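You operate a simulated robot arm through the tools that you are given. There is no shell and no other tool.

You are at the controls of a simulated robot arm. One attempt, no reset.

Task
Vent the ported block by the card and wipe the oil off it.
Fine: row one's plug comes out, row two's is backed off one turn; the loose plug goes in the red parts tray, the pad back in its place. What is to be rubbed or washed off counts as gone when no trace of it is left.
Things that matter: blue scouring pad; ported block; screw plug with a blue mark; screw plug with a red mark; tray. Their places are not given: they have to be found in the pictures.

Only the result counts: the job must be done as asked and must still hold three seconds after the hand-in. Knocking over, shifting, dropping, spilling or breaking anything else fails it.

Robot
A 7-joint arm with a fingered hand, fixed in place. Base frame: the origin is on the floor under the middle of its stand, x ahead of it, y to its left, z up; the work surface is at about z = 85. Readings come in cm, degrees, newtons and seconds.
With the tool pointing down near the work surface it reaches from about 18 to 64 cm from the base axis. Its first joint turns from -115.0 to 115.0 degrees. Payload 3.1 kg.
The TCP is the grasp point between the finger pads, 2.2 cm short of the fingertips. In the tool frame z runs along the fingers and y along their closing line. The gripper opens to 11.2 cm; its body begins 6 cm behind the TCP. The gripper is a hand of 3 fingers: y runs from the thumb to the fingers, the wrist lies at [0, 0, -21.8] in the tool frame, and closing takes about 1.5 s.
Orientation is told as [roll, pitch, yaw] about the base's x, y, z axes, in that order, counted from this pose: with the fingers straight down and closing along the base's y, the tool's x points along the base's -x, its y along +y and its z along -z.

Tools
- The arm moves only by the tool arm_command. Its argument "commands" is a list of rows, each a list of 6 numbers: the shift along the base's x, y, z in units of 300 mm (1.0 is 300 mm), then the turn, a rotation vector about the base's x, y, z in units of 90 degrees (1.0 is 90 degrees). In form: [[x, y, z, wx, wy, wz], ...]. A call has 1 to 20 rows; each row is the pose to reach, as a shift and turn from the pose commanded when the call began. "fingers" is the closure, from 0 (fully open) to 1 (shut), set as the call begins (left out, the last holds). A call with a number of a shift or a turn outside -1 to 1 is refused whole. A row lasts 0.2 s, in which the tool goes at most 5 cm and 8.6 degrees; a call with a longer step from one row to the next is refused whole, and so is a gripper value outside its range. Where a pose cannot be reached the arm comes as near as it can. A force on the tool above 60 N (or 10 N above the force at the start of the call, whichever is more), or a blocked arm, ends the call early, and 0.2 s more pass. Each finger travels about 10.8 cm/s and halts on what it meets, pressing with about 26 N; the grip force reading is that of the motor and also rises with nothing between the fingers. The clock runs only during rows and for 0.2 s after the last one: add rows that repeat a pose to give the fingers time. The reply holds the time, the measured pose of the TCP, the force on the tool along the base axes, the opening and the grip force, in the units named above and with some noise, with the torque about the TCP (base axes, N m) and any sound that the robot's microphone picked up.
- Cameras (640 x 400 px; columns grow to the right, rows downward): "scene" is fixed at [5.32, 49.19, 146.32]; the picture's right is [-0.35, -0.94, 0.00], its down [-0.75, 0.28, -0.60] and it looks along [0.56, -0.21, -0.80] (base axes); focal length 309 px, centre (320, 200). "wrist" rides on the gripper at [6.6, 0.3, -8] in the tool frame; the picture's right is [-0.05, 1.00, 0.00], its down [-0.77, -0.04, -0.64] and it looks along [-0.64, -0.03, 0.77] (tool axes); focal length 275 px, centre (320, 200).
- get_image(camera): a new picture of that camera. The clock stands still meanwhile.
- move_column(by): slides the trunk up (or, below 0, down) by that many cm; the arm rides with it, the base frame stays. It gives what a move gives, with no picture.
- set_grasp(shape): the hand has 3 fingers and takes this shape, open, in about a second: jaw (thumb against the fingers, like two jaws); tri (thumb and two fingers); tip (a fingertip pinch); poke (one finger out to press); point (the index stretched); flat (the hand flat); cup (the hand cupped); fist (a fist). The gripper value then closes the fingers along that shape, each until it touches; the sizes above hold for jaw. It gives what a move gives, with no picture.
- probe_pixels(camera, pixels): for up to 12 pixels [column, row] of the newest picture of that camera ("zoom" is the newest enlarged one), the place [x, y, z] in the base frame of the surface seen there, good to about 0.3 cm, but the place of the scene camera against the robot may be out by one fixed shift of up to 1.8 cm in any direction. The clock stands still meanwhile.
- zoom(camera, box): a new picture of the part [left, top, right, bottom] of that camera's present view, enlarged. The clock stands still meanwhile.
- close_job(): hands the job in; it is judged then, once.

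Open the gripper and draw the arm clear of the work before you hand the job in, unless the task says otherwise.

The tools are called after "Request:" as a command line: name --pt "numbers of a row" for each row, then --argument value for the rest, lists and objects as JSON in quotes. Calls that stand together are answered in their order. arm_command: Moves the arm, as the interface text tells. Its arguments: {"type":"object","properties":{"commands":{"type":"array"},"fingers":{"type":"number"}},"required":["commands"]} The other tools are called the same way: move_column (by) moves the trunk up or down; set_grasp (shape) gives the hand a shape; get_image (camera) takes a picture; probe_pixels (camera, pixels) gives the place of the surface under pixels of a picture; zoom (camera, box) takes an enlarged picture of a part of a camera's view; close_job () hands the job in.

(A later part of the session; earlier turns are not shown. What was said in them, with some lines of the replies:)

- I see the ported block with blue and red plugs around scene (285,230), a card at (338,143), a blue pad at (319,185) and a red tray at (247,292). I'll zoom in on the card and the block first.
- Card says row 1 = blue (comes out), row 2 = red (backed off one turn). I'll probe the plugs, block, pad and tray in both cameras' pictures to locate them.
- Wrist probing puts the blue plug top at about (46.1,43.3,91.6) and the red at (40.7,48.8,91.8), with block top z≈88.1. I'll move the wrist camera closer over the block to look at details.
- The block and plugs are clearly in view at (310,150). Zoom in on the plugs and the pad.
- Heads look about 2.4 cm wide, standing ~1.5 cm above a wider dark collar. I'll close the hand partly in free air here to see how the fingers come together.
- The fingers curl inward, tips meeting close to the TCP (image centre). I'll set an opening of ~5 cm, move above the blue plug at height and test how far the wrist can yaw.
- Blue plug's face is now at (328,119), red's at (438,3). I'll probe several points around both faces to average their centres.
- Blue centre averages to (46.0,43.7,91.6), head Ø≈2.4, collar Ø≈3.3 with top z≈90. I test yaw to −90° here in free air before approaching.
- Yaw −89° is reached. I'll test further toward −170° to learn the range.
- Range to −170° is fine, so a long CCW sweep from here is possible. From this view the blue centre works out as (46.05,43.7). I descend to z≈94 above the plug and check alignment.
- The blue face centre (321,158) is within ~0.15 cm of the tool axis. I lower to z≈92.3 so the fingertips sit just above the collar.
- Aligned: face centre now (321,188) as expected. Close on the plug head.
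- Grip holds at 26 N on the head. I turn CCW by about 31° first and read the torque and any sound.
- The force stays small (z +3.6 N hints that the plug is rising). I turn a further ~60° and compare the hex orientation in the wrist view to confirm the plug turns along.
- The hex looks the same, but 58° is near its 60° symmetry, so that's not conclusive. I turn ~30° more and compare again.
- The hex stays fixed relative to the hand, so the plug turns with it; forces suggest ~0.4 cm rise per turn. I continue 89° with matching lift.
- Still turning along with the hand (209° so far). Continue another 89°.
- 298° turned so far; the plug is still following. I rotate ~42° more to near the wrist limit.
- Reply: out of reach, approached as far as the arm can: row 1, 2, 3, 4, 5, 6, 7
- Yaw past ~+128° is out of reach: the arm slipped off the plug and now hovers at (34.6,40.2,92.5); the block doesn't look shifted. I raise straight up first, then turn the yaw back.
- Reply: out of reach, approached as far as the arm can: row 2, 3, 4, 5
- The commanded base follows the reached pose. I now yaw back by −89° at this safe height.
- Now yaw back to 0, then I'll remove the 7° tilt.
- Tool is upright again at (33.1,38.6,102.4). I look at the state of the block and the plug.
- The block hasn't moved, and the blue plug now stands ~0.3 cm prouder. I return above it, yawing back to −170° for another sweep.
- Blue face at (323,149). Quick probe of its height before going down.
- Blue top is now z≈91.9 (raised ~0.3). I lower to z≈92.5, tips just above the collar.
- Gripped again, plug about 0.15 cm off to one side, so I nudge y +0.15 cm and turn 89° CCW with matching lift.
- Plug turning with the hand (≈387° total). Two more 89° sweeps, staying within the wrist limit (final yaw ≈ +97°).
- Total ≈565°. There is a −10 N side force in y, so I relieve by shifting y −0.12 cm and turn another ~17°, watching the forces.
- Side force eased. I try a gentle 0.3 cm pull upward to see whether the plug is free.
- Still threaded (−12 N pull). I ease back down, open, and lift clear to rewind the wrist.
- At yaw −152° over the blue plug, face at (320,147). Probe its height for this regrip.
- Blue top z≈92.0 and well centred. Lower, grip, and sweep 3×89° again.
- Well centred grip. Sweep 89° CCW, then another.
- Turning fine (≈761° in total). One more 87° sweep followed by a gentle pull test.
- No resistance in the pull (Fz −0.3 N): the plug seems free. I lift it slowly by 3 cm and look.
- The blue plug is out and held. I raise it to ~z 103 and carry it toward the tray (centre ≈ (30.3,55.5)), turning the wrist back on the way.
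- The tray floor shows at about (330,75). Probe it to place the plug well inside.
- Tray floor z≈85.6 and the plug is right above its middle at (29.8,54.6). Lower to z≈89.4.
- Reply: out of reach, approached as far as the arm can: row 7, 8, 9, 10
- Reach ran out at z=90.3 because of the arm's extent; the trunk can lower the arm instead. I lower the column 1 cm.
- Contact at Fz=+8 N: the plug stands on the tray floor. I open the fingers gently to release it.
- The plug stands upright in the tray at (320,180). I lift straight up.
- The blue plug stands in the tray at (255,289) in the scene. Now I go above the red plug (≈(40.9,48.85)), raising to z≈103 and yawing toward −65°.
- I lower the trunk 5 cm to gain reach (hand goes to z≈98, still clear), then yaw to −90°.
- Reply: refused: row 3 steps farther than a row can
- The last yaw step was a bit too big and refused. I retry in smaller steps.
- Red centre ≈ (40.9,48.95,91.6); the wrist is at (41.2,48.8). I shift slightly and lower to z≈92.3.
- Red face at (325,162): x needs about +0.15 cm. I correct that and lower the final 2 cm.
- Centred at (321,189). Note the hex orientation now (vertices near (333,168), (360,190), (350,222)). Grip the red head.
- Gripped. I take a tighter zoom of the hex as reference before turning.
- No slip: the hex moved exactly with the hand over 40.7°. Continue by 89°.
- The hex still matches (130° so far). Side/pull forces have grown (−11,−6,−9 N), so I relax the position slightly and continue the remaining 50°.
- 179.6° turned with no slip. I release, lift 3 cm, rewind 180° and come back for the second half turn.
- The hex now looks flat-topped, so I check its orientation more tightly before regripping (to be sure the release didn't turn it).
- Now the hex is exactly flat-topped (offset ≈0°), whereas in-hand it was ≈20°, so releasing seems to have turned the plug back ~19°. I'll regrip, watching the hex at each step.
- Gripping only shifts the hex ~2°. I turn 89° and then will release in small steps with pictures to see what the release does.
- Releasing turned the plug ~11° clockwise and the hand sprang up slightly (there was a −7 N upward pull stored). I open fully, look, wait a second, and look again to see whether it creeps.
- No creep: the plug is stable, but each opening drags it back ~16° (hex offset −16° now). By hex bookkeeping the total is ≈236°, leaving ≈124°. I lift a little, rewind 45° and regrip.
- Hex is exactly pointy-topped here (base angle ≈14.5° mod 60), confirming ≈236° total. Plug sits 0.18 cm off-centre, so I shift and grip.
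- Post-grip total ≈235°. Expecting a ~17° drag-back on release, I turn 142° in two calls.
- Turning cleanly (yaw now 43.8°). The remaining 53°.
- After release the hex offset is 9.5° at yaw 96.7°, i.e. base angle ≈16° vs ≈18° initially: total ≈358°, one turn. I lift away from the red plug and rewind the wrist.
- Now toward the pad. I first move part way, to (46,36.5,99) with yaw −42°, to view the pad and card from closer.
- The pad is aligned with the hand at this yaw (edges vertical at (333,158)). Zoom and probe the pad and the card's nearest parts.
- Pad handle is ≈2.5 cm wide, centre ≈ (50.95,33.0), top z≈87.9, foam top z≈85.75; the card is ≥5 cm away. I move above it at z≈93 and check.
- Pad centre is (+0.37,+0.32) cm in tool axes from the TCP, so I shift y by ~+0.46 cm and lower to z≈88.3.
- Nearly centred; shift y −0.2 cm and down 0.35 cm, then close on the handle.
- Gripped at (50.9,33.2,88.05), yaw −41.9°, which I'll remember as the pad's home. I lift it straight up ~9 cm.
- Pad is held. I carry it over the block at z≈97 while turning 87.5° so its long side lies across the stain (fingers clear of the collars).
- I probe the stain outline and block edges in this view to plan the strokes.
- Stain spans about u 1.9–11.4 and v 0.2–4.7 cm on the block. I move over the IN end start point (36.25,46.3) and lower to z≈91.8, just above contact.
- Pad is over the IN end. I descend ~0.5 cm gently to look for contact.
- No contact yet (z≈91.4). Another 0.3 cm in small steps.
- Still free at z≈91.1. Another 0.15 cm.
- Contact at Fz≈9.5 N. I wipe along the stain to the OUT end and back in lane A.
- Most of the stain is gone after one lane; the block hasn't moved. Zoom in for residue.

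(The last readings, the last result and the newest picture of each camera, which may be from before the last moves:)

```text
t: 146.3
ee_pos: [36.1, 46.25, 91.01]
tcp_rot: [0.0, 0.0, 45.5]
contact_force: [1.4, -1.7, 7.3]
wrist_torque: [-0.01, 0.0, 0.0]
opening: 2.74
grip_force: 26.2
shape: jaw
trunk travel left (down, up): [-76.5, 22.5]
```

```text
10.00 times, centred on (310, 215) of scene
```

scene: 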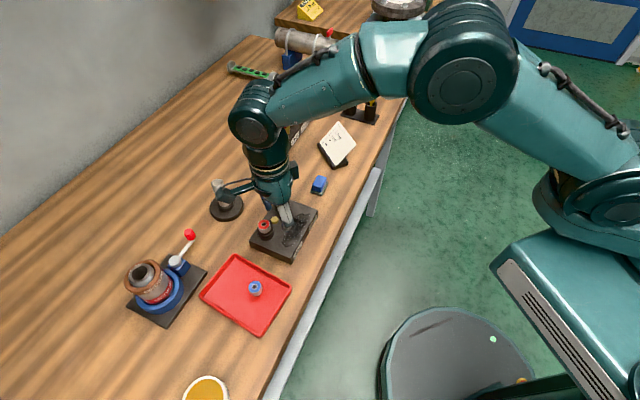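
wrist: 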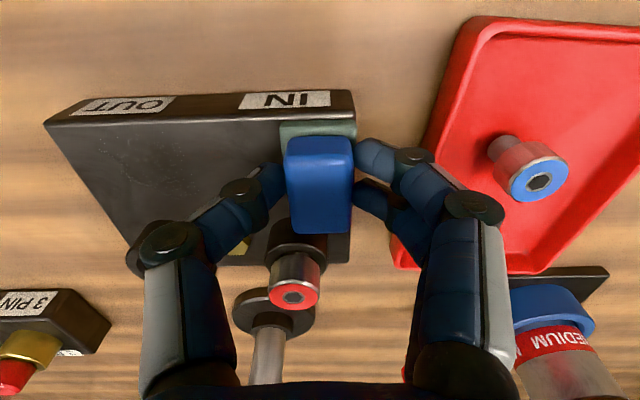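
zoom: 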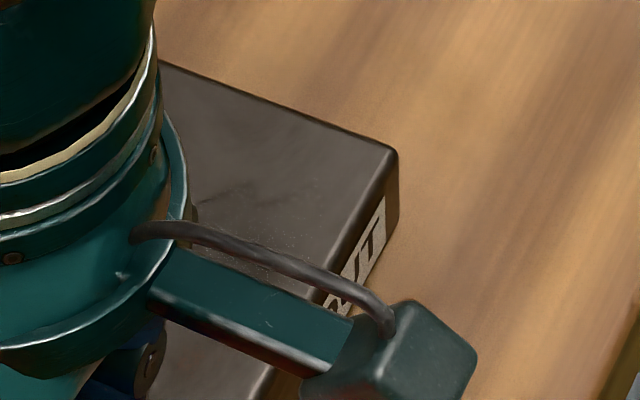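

A few faint specks remain, so I wipe lane B (0.6 cm further in, slightly longer at both ends), out and back.

Request:
arm_command --pt "0.0043 0.0237 0 0 0 0" --pt "0.0328 -0.0038 0 0 0 0" --pt "0.0613 -0.0313 0 0 0 0" --pt "0.0898 -0.0588 0 0 0 0" --pt "0.1183 -0.0863 0 0 0 0" --pt "0.1469 -0.1139 0 0 0 0" --pt "0.1754 -0.1414 0 0 0 0" --pt "0.2039 -0.1689 0 0 0 0" --pt "0.2324 -0.1964 0 0 0 0" --pt "0.2609 -0.2239 0 0 0 0" --pt "0.2324 -0.1964 0 0 0 0" --pt "0.2039 -0.1689 0 0 0 0" --pt "0.1754 -0.1414 0 0 0 0" --pt "0.1469 -0.1139 0 0 0 0" --pt "0.1183 -0.0863 0 0 0 0" --pt "0.0898 -0.0588 0 0 0 0" --pt "0.0613 -0.0313 0 0 0 0" --pt "0.0328 -0.0038 0 0 0 0" --pt "0.0043 0.0237 0 0 0 0" --pt "0 0 0 0 0 0"

Request:
zoom --camera "wrist" --box '[50, 90, 290, 240]'

```text
t: 150.5
ee_pos: [36.27, 46.28, 91.08]
tcp_rot: [0.1, 0.0, 45.6]
contact_force: [0.8, 2.3, 8.3]
wrist_torque: [0.1, 0.01, -0.02]
opening: 2.75
grip_force: 26.0
shape: jaw
trunk travel left (down, up): [-76.5, 22.5]
```

```text
2.67 times, centred on (170, 165) of wrist
```

zoom: 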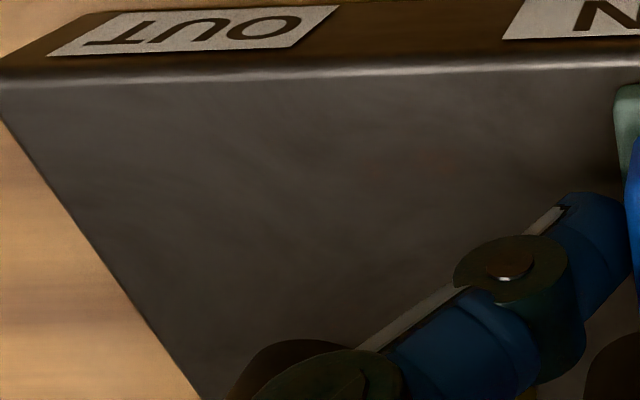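

Looks clean in this view. For safety one more lane C near the front edge, out and back.

Request:
arm_command --pt "-0.0212 -0.0027 0 0 0 0" --pt "0.0073 -0.0302 0 0 0 0" --pt "0.0358 -0.0577 0 0 0 0" --pt "0.0643 -0.0852 0 0 0 0" --pt "0.0928 -0.1127 0 0 0 0" --pt "0.1214 -0.1403 0 0 0 0" --pt "0.1499 -0.1678 0 0 0 0" --pt "0.1784 -0.1953 0 0 0 0" --pt "0.2069 -0.2228 0 0 0 0" --pt "0.2354 -0.2503 0 0 0 0" --pt "0.2069 -0.2228 0 0 0 0" --pt "0.1784 -0.1953 0 0 0 0" --pt "0.1499 -0.1678 0 0 0 0" --pt "0.1214 -0.1403 0 0 0 0" --pt "0.0928 -0.1127 0 0 0 0" --pt "0.0643 -0.0852 0 0 0 0" --pt "0.0358 -0.0577 0 0 0 0" --pt "0.0073 -0.0302 0 0 0 0" --pt "-0.0212 -0.0027 0 0 0 0" --pt "0 0 0 0 0 0"

Request:
arm_command --pt "0 0 0.02 0 0 0" --pt "0 0 0.06 0 0 0" --pt "0 0 0.12 0 0 0" --pt "0 0 0.18 0 0 0" --pt "-0.03 -0.03 0.22 0 0 0" --pt "-0.07 -0.07 0.22 0 0 0" --pt "-0.1 -0.1 0.22 0 0 0" --pt "-0.1 -0.1 0.22 0 0 0"

Request:
get_image --camera "wrist"

Request:
zoom --camera "scene" --box '[240, 180, 340, 280]'

```text
t: 154.7
ee_pos: [36.04, 46.4, 91.07]
tcp_rot: [0.0, -0.1, 45.6]
contact_force: [-2.7, -1.1, 9.6]
wrist_torque: [-0.03, 0.05, -0.01]
opening: 2.76
grip_force: 26.0
shape: jaw
trunk travel left (down, up): [-76.5, 22.5]
```

```text
t: 156.5
ee_pos: [33.32, 43.44, 97.63]
tcp_rot: [0.1, -0.1, 45.6]
contact_force: [0.6, -0.1, -0.9]
wrist_torque: [-0.01, 0.0, 0.0]
opening: 2.75
grip_force: 25.5
shape: jaw
trunk travel left (down, up): [-76.5, 22.5]
```

```text
taken
```

wrist: 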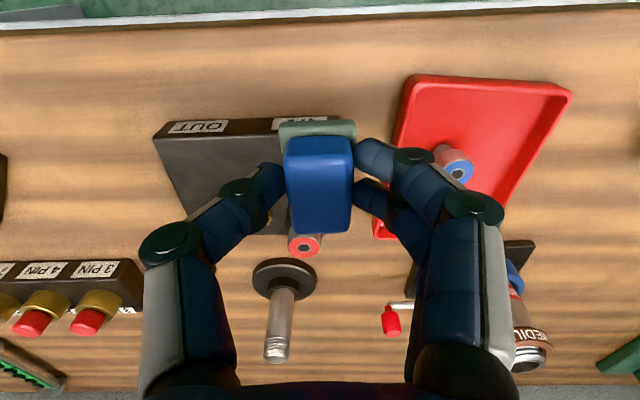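

```text
4.00 times, centred on (290, 230) of scene
```

zoom: 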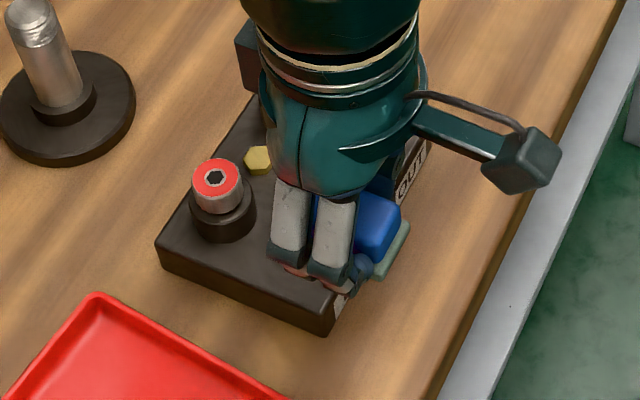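

I return the pad toward its home above (50.9,33.2), which also clears the scene view of the block.

Request:
arm_command --pt "0.02 -0.012 0.03 0 0 -0.05" --pt "0.07 -0.04 0.05 0 0 -0.14" --pt "0.13 -0.074 0.05 0 0 -0.23" --pt "0.19 -0.108 0.05 0 0 -0.32" --pt "0.25 -0.142 0.05 0 0 -0.41" --pt "0.31 -0.176 0.05 0 0 -0.5" --pt "0.37 -0.21 0.05 0 0 -0.59" --pt "0.43 -0.244 0.05 0 0 -0.68" --pt "0.49 -0.278 0.05 0 0 -0.77" --pt "0.55 -0.312 0.03 0 0 -0.86" --pt "0.5913 -0.3357 0 0 0 -0.94" --pt "0.5913 -0.3357 -0.011 0 0 -0.972" --pt "0.5913 -0.3357 -0.011 0 0 -0.972"

Request:
get_image --camera "wrist"

Request:
zoom --camera "scene" --box '[240, 180, 340, 280]'

Request:
zoom --camera "scene" --box '[275, 195, 325, 245]'

```text
t: 159.3
ee_pos: [50.88, 33.4, 97.08]
tcp_rot: [0.1, -0.1, -42.0]
contact_force: [0.9, 0.5, 0.3]
wrist_torque: [-0.01, 0.0, 0.01]
opening: 2.73
grip_force: 25.7
shape: jaw
trunk travel left (down, up): [-76.5, 22.5]
```

```text
taken
```

wrist: 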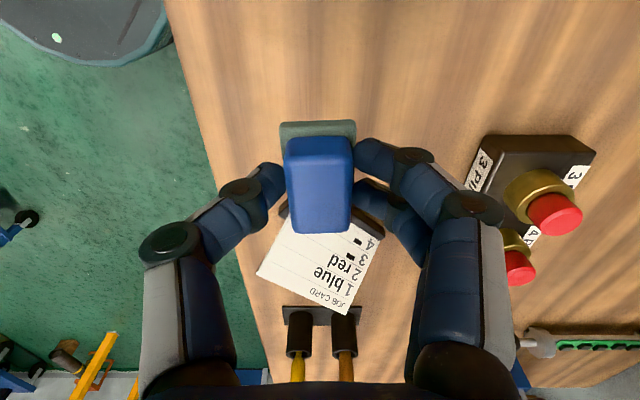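

```text
4.00 times, centred on (290, 230) of scene
```

zoom: 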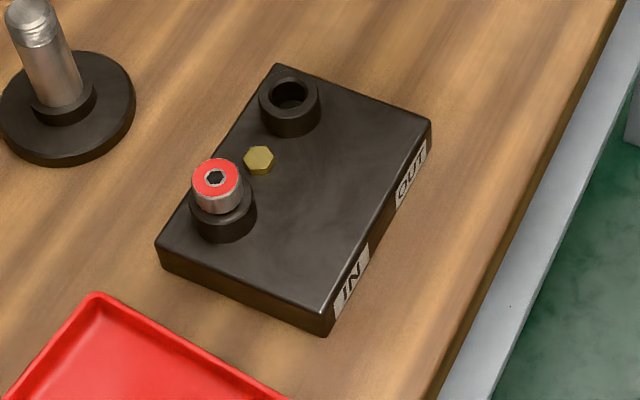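

```text
8.00 times, centred on (300, 220) of scene
```

zoom: 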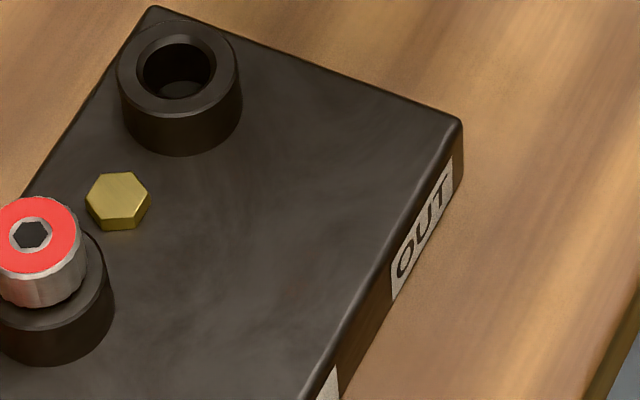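

The top looks clean in the OUT half. Zoom the IN half too before putting the pad down.

Request:
zoom --camera "scene" --box '[265, 215, 310, 262]'

Request:
zoom --camera "scene" --box '[285, 205, 322, 235]'

```text
8.51 times, centred on (288, 238) of scene
```

zoom: 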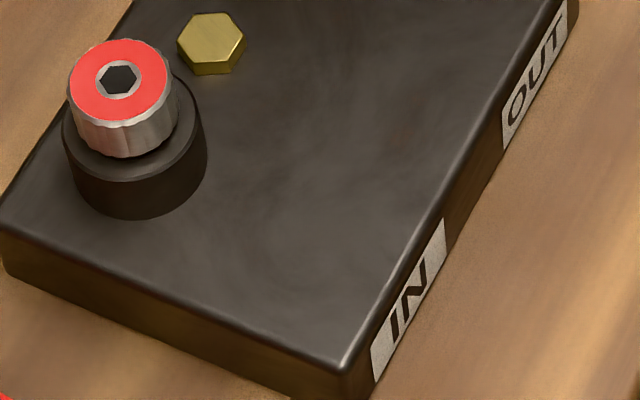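

```text
13.33 times, centred on (304, 220) of scene
```

zoom: 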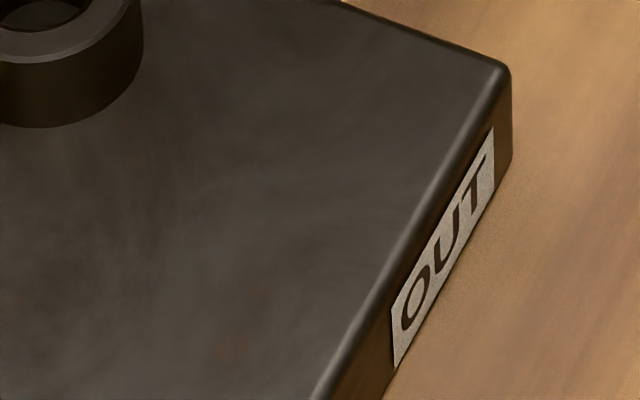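

Clean. I lower the pad back onto its spot, slowing near the table.

Request:
arm_command --pt "0 0 -0.05 0 0 0" --pt "0 0 -0.11 0 0 0" --pt "0 0 -0.17 0 0 0" --pt "0 0 -0.22 0 0 0" --pt "0 0 -0.26 0 0 0" --pt "0 0 -0.28 0 0 0" --pt "0 0 -0.292 0 0 0" --pt "0 0 -0.292 0 0 0"

Request:
get_image --camera "wrist"

Request:
zoom --camera "scene" --box '[270, 120, 370, 220]'

```text
t: 161.1
ee_pos: [50.96, 33.23, 88.41]
tcp_rot: [0.0, 0.1, -41.9]
contact_force: [0.5, 0.1, 0.2]
wrist_torque: [0.01, 0.03, 0.01]
opening: 2.75
grip_force: 26.3
shape: jaw
trunk travel left (down, up): [-76.5, 22.5]
```

```text
taken
```

wrist: 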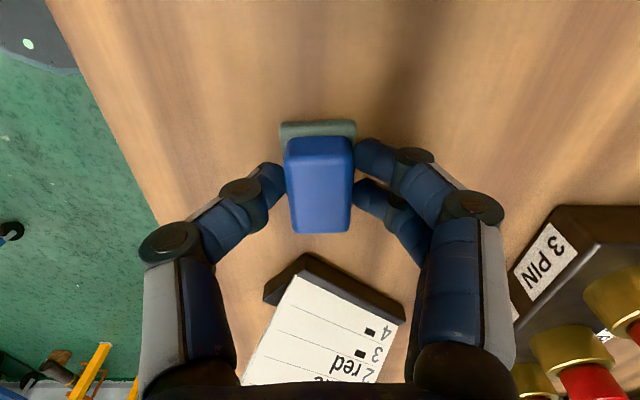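

```text
4.00 times, centred on (320, 170) of scene
```

zoom: 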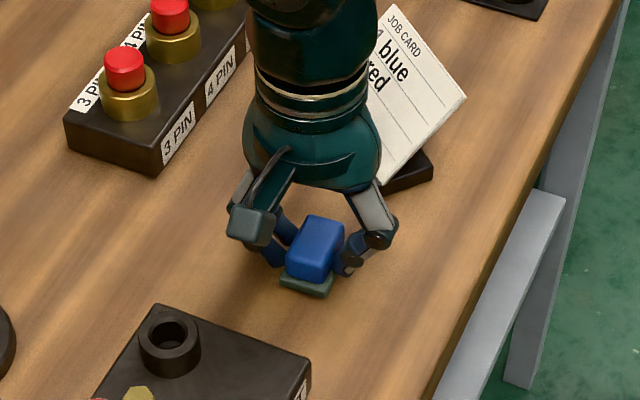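

Matches the original view. Lower the last ~0.25 cm until contact.

Request:
arm_command --pt "0 0 -0.003 0 0 0" --pt "0 0 -0.006 0 0 0" --pt "0 0 -0.009 0 0 0" --pt "0 0 -0.009 0 0 0"

```text
t: 162.1
ee_pos: [50.78, 33.25, 88.2]
tcp_rot: [0.0, 0.1, -41.8]
contact_force: [0.3, 0.7, -0.2]
wrist_torque: [-0.01, 0.03, 0.0]
opening: 2.77
grip_force: 25.8
shape: jaw
trunk travel left (down, up): [-76.5, 22.5]
```

No contact yet; another 0.1 cm.

Request:
arm_command --pt "0 0 -0.0015 0 0 0" --pt "0 0 -0.003 0 0 0" --pt "0 0 -0.003 0 0 0"

```text
t: 162.9
ee_pos: [50.87, 33.19, 88.27]
tcp_rot: [0.0, -0.1, -41.9]
contact_force: [0.3, -0.3, -0.6]
wrist_torque: [0.0, -0.01, -0.01]
opening: 2.75
grip_force: 25.9
shape: jaw
trunk travel left (down, up): [-76.5, 22.5]
```

Still no contact; continue in small steps.

Request:
arm_command --pt "0 0 -0.002 0 0 0" --pt "0 0 -0.004 0 0 0" --pt "0 0 -0.004 0 0 0"

Request:
zoom --camera "scene" --box '[290, 160, 340, 210]'

```text
t: 163.7
ee_pos: [50.87, 33.19, 87.83]
tcp_rot: [0.0, 0.1, -41.9]
contact_force: [-0.7, 0.8, 2.9]
wrist_torque: [0.03, 0.0, 0.05]
opening: 2.76
grip_force: 26.0
shape: jaw
trunk travel left (down, up): [-76.5, 22.5]
```

```text
8.00 times, centred on (315, 185) of scene
```

zoom: 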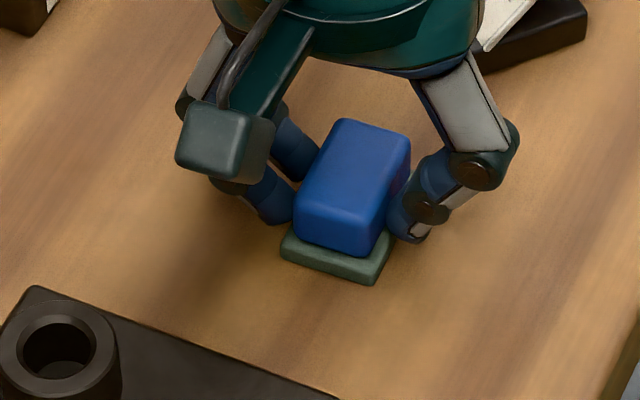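

Light contact (2.9 N). Open the fingers to release the pad.

Request:
arm_command --pt "0 0 0 0 0 0" --pt "0 0 0 0 0 0" --pt "0 0 0 0 0 0" --fingers 0.58

Request:
get_image --camera "wrist"

Request:
zoom --camera "scene" --box '[290, 160, 340, 210]'

```text
t: 164.5
ee_pos: [50.98, 33.26, 87.89]
tcp_rot: [0.0, 0.0, -41.9]
contact_force: [0.1, 0.3, -0.2]
wrist_torque: [0.03, 0.0, -0.02]
opening: 4.67
grip_force: 0.0
shape: jaw
trunk travel left (down, up): [-76.5, 22.5]
```

```text
taken
```

wrist: 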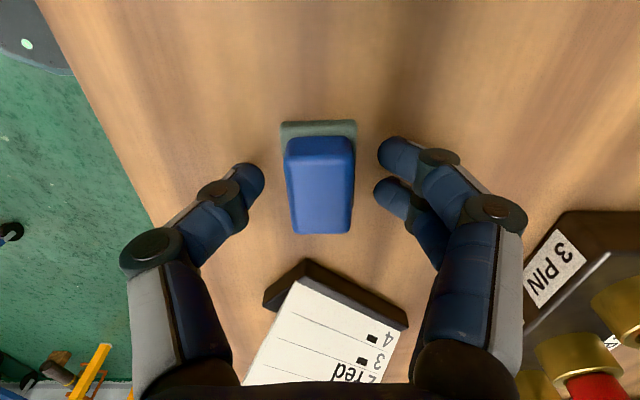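

```text
8.00 times, centred on (315, 185) of scene
```

zoom: 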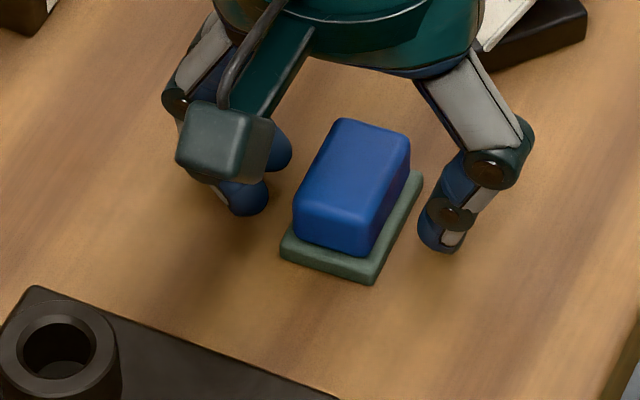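

Pad is down in its place. I lift straight up, then use the wrist camera to check block, pad and red plug.

Request:
arm_command --pt "0 0 0.03 0 0 0" --pt "0 0 0.08 0 0 0" --pt "0 0 0.14 0 0 0" --pt "0 0 0.2 0 0 0" --pt "0 0 0.26 0 0 0" --pt "0 0 0.32 0 0 0" --pt "0 0 0.36 0 0 0" --pt "0 0 0.36 0 0 0"

Request:
arm_command --pt "-0.05 0.06 0.0 0 0 -0.09" --pt "-0.1 0.12 0.0 0 0 -0.18" --pt "-0.15 0.18 0.0 0 0 -0.27" --pt "-0.2 0.24 0.0 0 0 -0.36" --pt "-0.25 0.3 0.0 0 0 -0.45" --pt "-0.29 0.36 0.0 0 0 -0.53" --pt "-0.325 0.42 0.0 0 0 -0.533" --pt "-0.325 0.48 0.0 0 0 -0.533" --pt "-0.325 0.518 0.0 0 0 -0.533" --pt "-0.325 0.518 0.0 0 0 -0.533"

Request:
get_image --camera "wrist"

Request:
get_image --camera "scene"

```text
t: 166.3
ee_pos: [50.65, 33.21, 98.77]
tcp_rot: [0.0, 0.0, -41.9]
contact_force: [0.5, -0.5, 0.0]
wrist_torque: [0.0, 0.0, 0.01]
opening: 4.64
grip_force: 0.1
shape: jaw
trunk travel left (down, up): [-76.5, 22.5]
```

```text
t: 168.5
ee_pos: [41.07, 48.85, 98.96]
tcp_rot: [-0.1, -0.1, -89.9]
contact_force: [0.5, 0.3, 0.7]
wrist_torque: [-0.02, -0.01, 0.0]
opening: 4.63
grip_force: 0.0
shape: jaw
trunk travel left (down, up): [-76.5, 22.5]
```

```text
taken
```

wrist: 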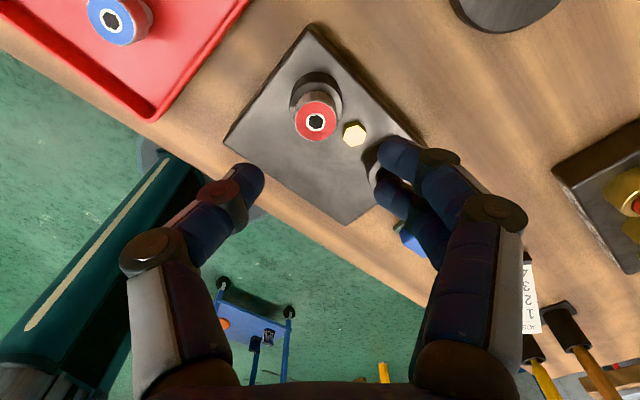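

```text
taken
```

scene: 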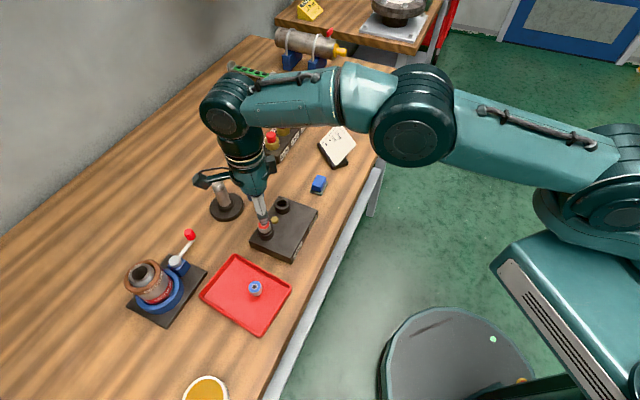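

Everything is in place. Zoom on the red hex (same pose as before the first grip) and on the block's top for residue.

Request:
zoom --camera "wrist" --box '[260, 60, 380, 180]'

Request:
zoom --camera "wrist" --box '[293, 100, 338, 142]'

Request:
zoom --camera "wrist" --box '[220, 100, 400, 230]'

Request:
zoom --camera "scene" --box '[295, 160, 345, 210]'

```text
3.33 times, centred on (320, 120) of wrist
```

zoom: 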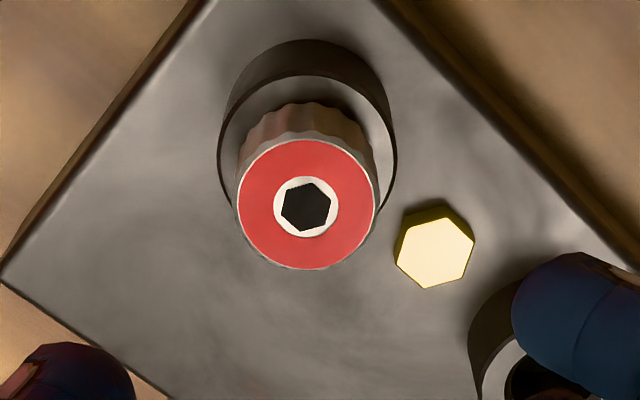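

```text
9.52 times, centred on (316, 121) of wrist
```

zoom: 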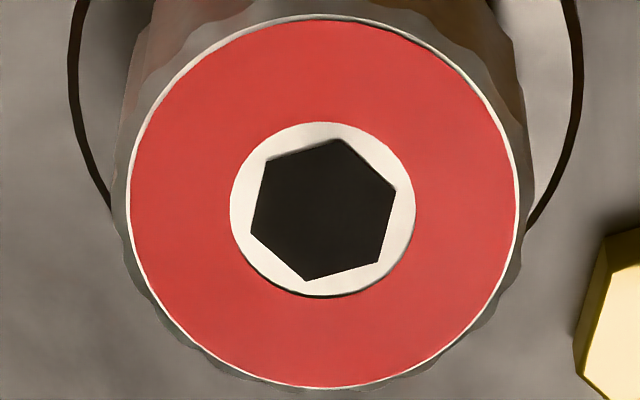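

```text
3.08 times, centred on (310, 165) of wrist
```

zoom: 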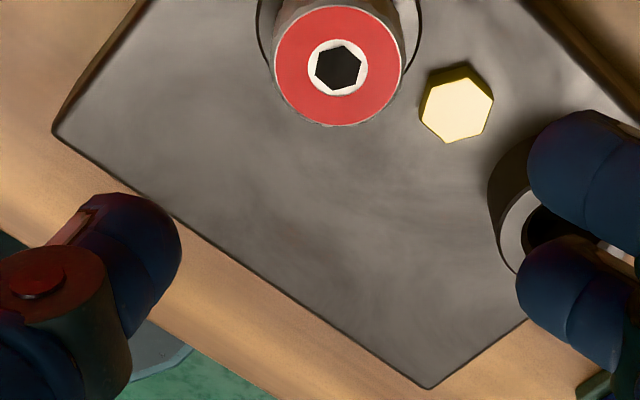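

```text
8.00 times, centred on (320, 185) of scene
```

zoom: 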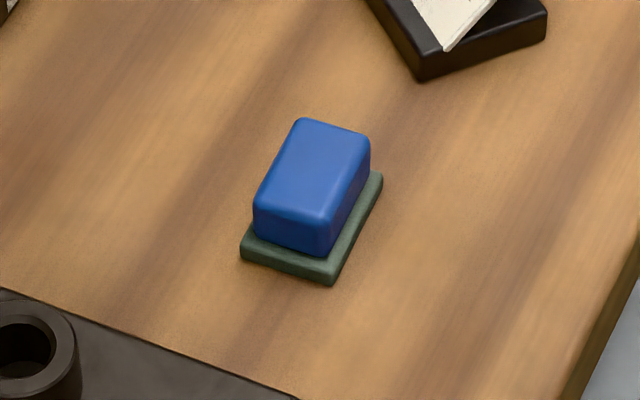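

Red hex base angle is ≈17° (vs ≈18° originally), consistent with a full turn. I cross-check by probing the red face height, and look at the tray and the block's edges.

Request:
probe_pixels --camera "wrist" --pixels '[[302, 121], [330, 121], [316, 106], [316, 137], [305, 111], [327, 132], [327, 111], [305, 132], [294, 115], [338, 115]]'

Request:
zoom --camera "scene" --box '[195, 240, 305, 345]'

Request:
zoom --camera "scene" --box '[235, 170, 335, 270]'

```text
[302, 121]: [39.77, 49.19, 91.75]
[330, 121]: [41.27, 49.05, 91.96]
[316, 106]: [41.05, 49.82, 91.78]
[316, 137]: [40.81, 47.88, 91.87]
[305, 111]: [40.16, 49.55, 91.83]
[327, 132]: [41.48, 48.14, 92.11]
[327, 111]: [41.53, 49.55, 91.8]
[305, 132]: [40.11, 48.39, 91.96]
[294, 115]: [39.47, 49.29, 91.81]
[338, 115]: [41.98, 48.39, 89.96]
```

```text
3.81 times, centred on (250, 292) of scene
```

zoom: 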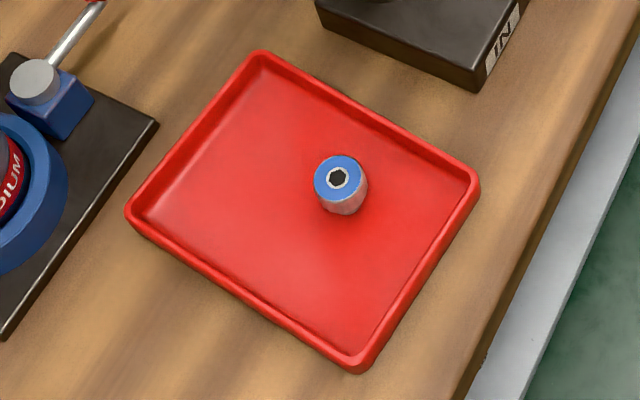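

```text
4.00 times, centred on (285, 220) of scene
```

zoom: 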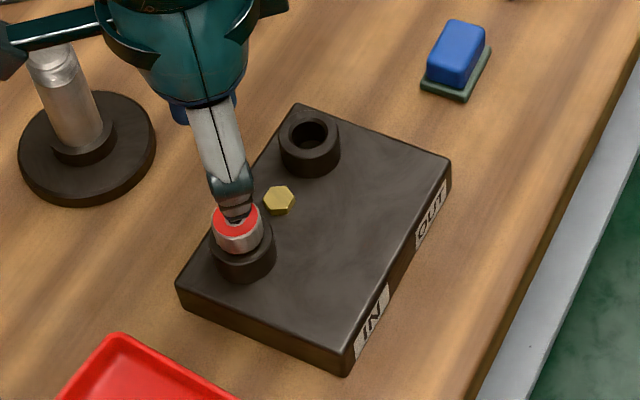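

Red face is ≈0.3 cm higher (one turn's worth), plug in tray, pad at its original spot. I open the hand, raise and withdraw the arm, then take a last unobstructed look.

Request:
arm_command --pt "0 0 0.08 0 0 0" --pt "0 0 0.16 0 0 0" --pt "0 0 0.24 0 0 0" --pt "0 0 0.32 0 0 0" --pt "-0.05 -0.1 0.38 0 0 0.08" --pt "-0.1 -0.2 0.42 0 0 0.17" --pt "-0.15 -0.3 0.45 0 0 0.26" --pt "-0.2 -0.4 0.45 0 0 0.35" --pt "-0.25 -0.5 0.45 0 0 0.44" --pt "-0.28 -0.6 0.45 0 0 0.53" --pt "-0.28 -0.68 0.45 0 0 0.62" --pt "-0.28 -0.68 0.45 0 0 0.7" --pt "-0.28 -0.68 0.45 0 0 0.7" --fingers 0.0

Request:
get_image --camera "scene"

Request:
zoom --camera "scene" --box '[255, 190, 325, 260]'

Request:
get_image --camera "wrist"

```text
t: 171.3
ee_pos: [32.76, 28.28, 112.09]
tcp_rot: [0.1, 0.1, -26.9]
contact_force: [0.0, 0.5, 0.3]
wrist_torque: [-0.03, -0.01, 0.01]
opening: 11.18
grip_force: 0.0
shape: jaw
out of reach, approached as far as the arm can: row 4
trunk travel left (down, up): [-76.5, 22.5]
```

```text
taken
```

scene: 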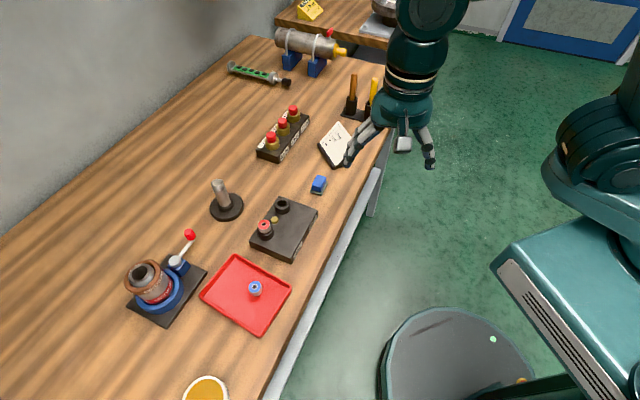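

```text
5.71 times, centred on (290, 225) of scene
```

zoom: 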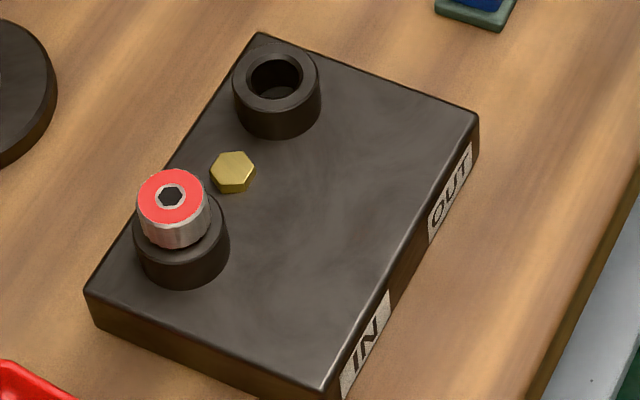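

```text
taken
```

wrist: 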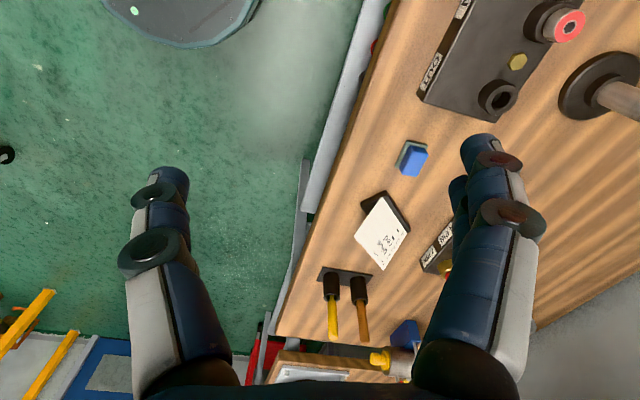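

The block top is clean, the blue plug stands in the tray, the red plug is backed off about one turn, the pad is at its place, and the arm is clear with the hand open. I hand in the job.

Request:
close_job

```text
The job is handed in.
```

The job is done and handed in; I haven't seen a verdict on it. The card has blue in row one and red in row two.

- **Blue plug (row one):** it is out of the block and standing upright in the red tray.
- **Red plug (row two):** it is backed off about 358–359°. That comes from the hex socket's angle before and after turning. The head also stands about 0.3 cm higher, which fits one turn. Each time the fingers opened, the plug slipped back about 17°, so I turned it past one full turn to allow for that.
- **Oil:** I wiped the block in three overlapping lanes. Close-ups afterwards, including one with the arm out of the way, show no trace of the stain.
- **Pad:** it is back where I picked it up, at its original spot and angle by the camera.

While I was unscrewing the blue plug, the wrist reached its limit and the hand slid off to one side. Pictures afterwards show the block had not moved, and I saw nothing else disturbed. The arm is withdrawn, with the hand open.
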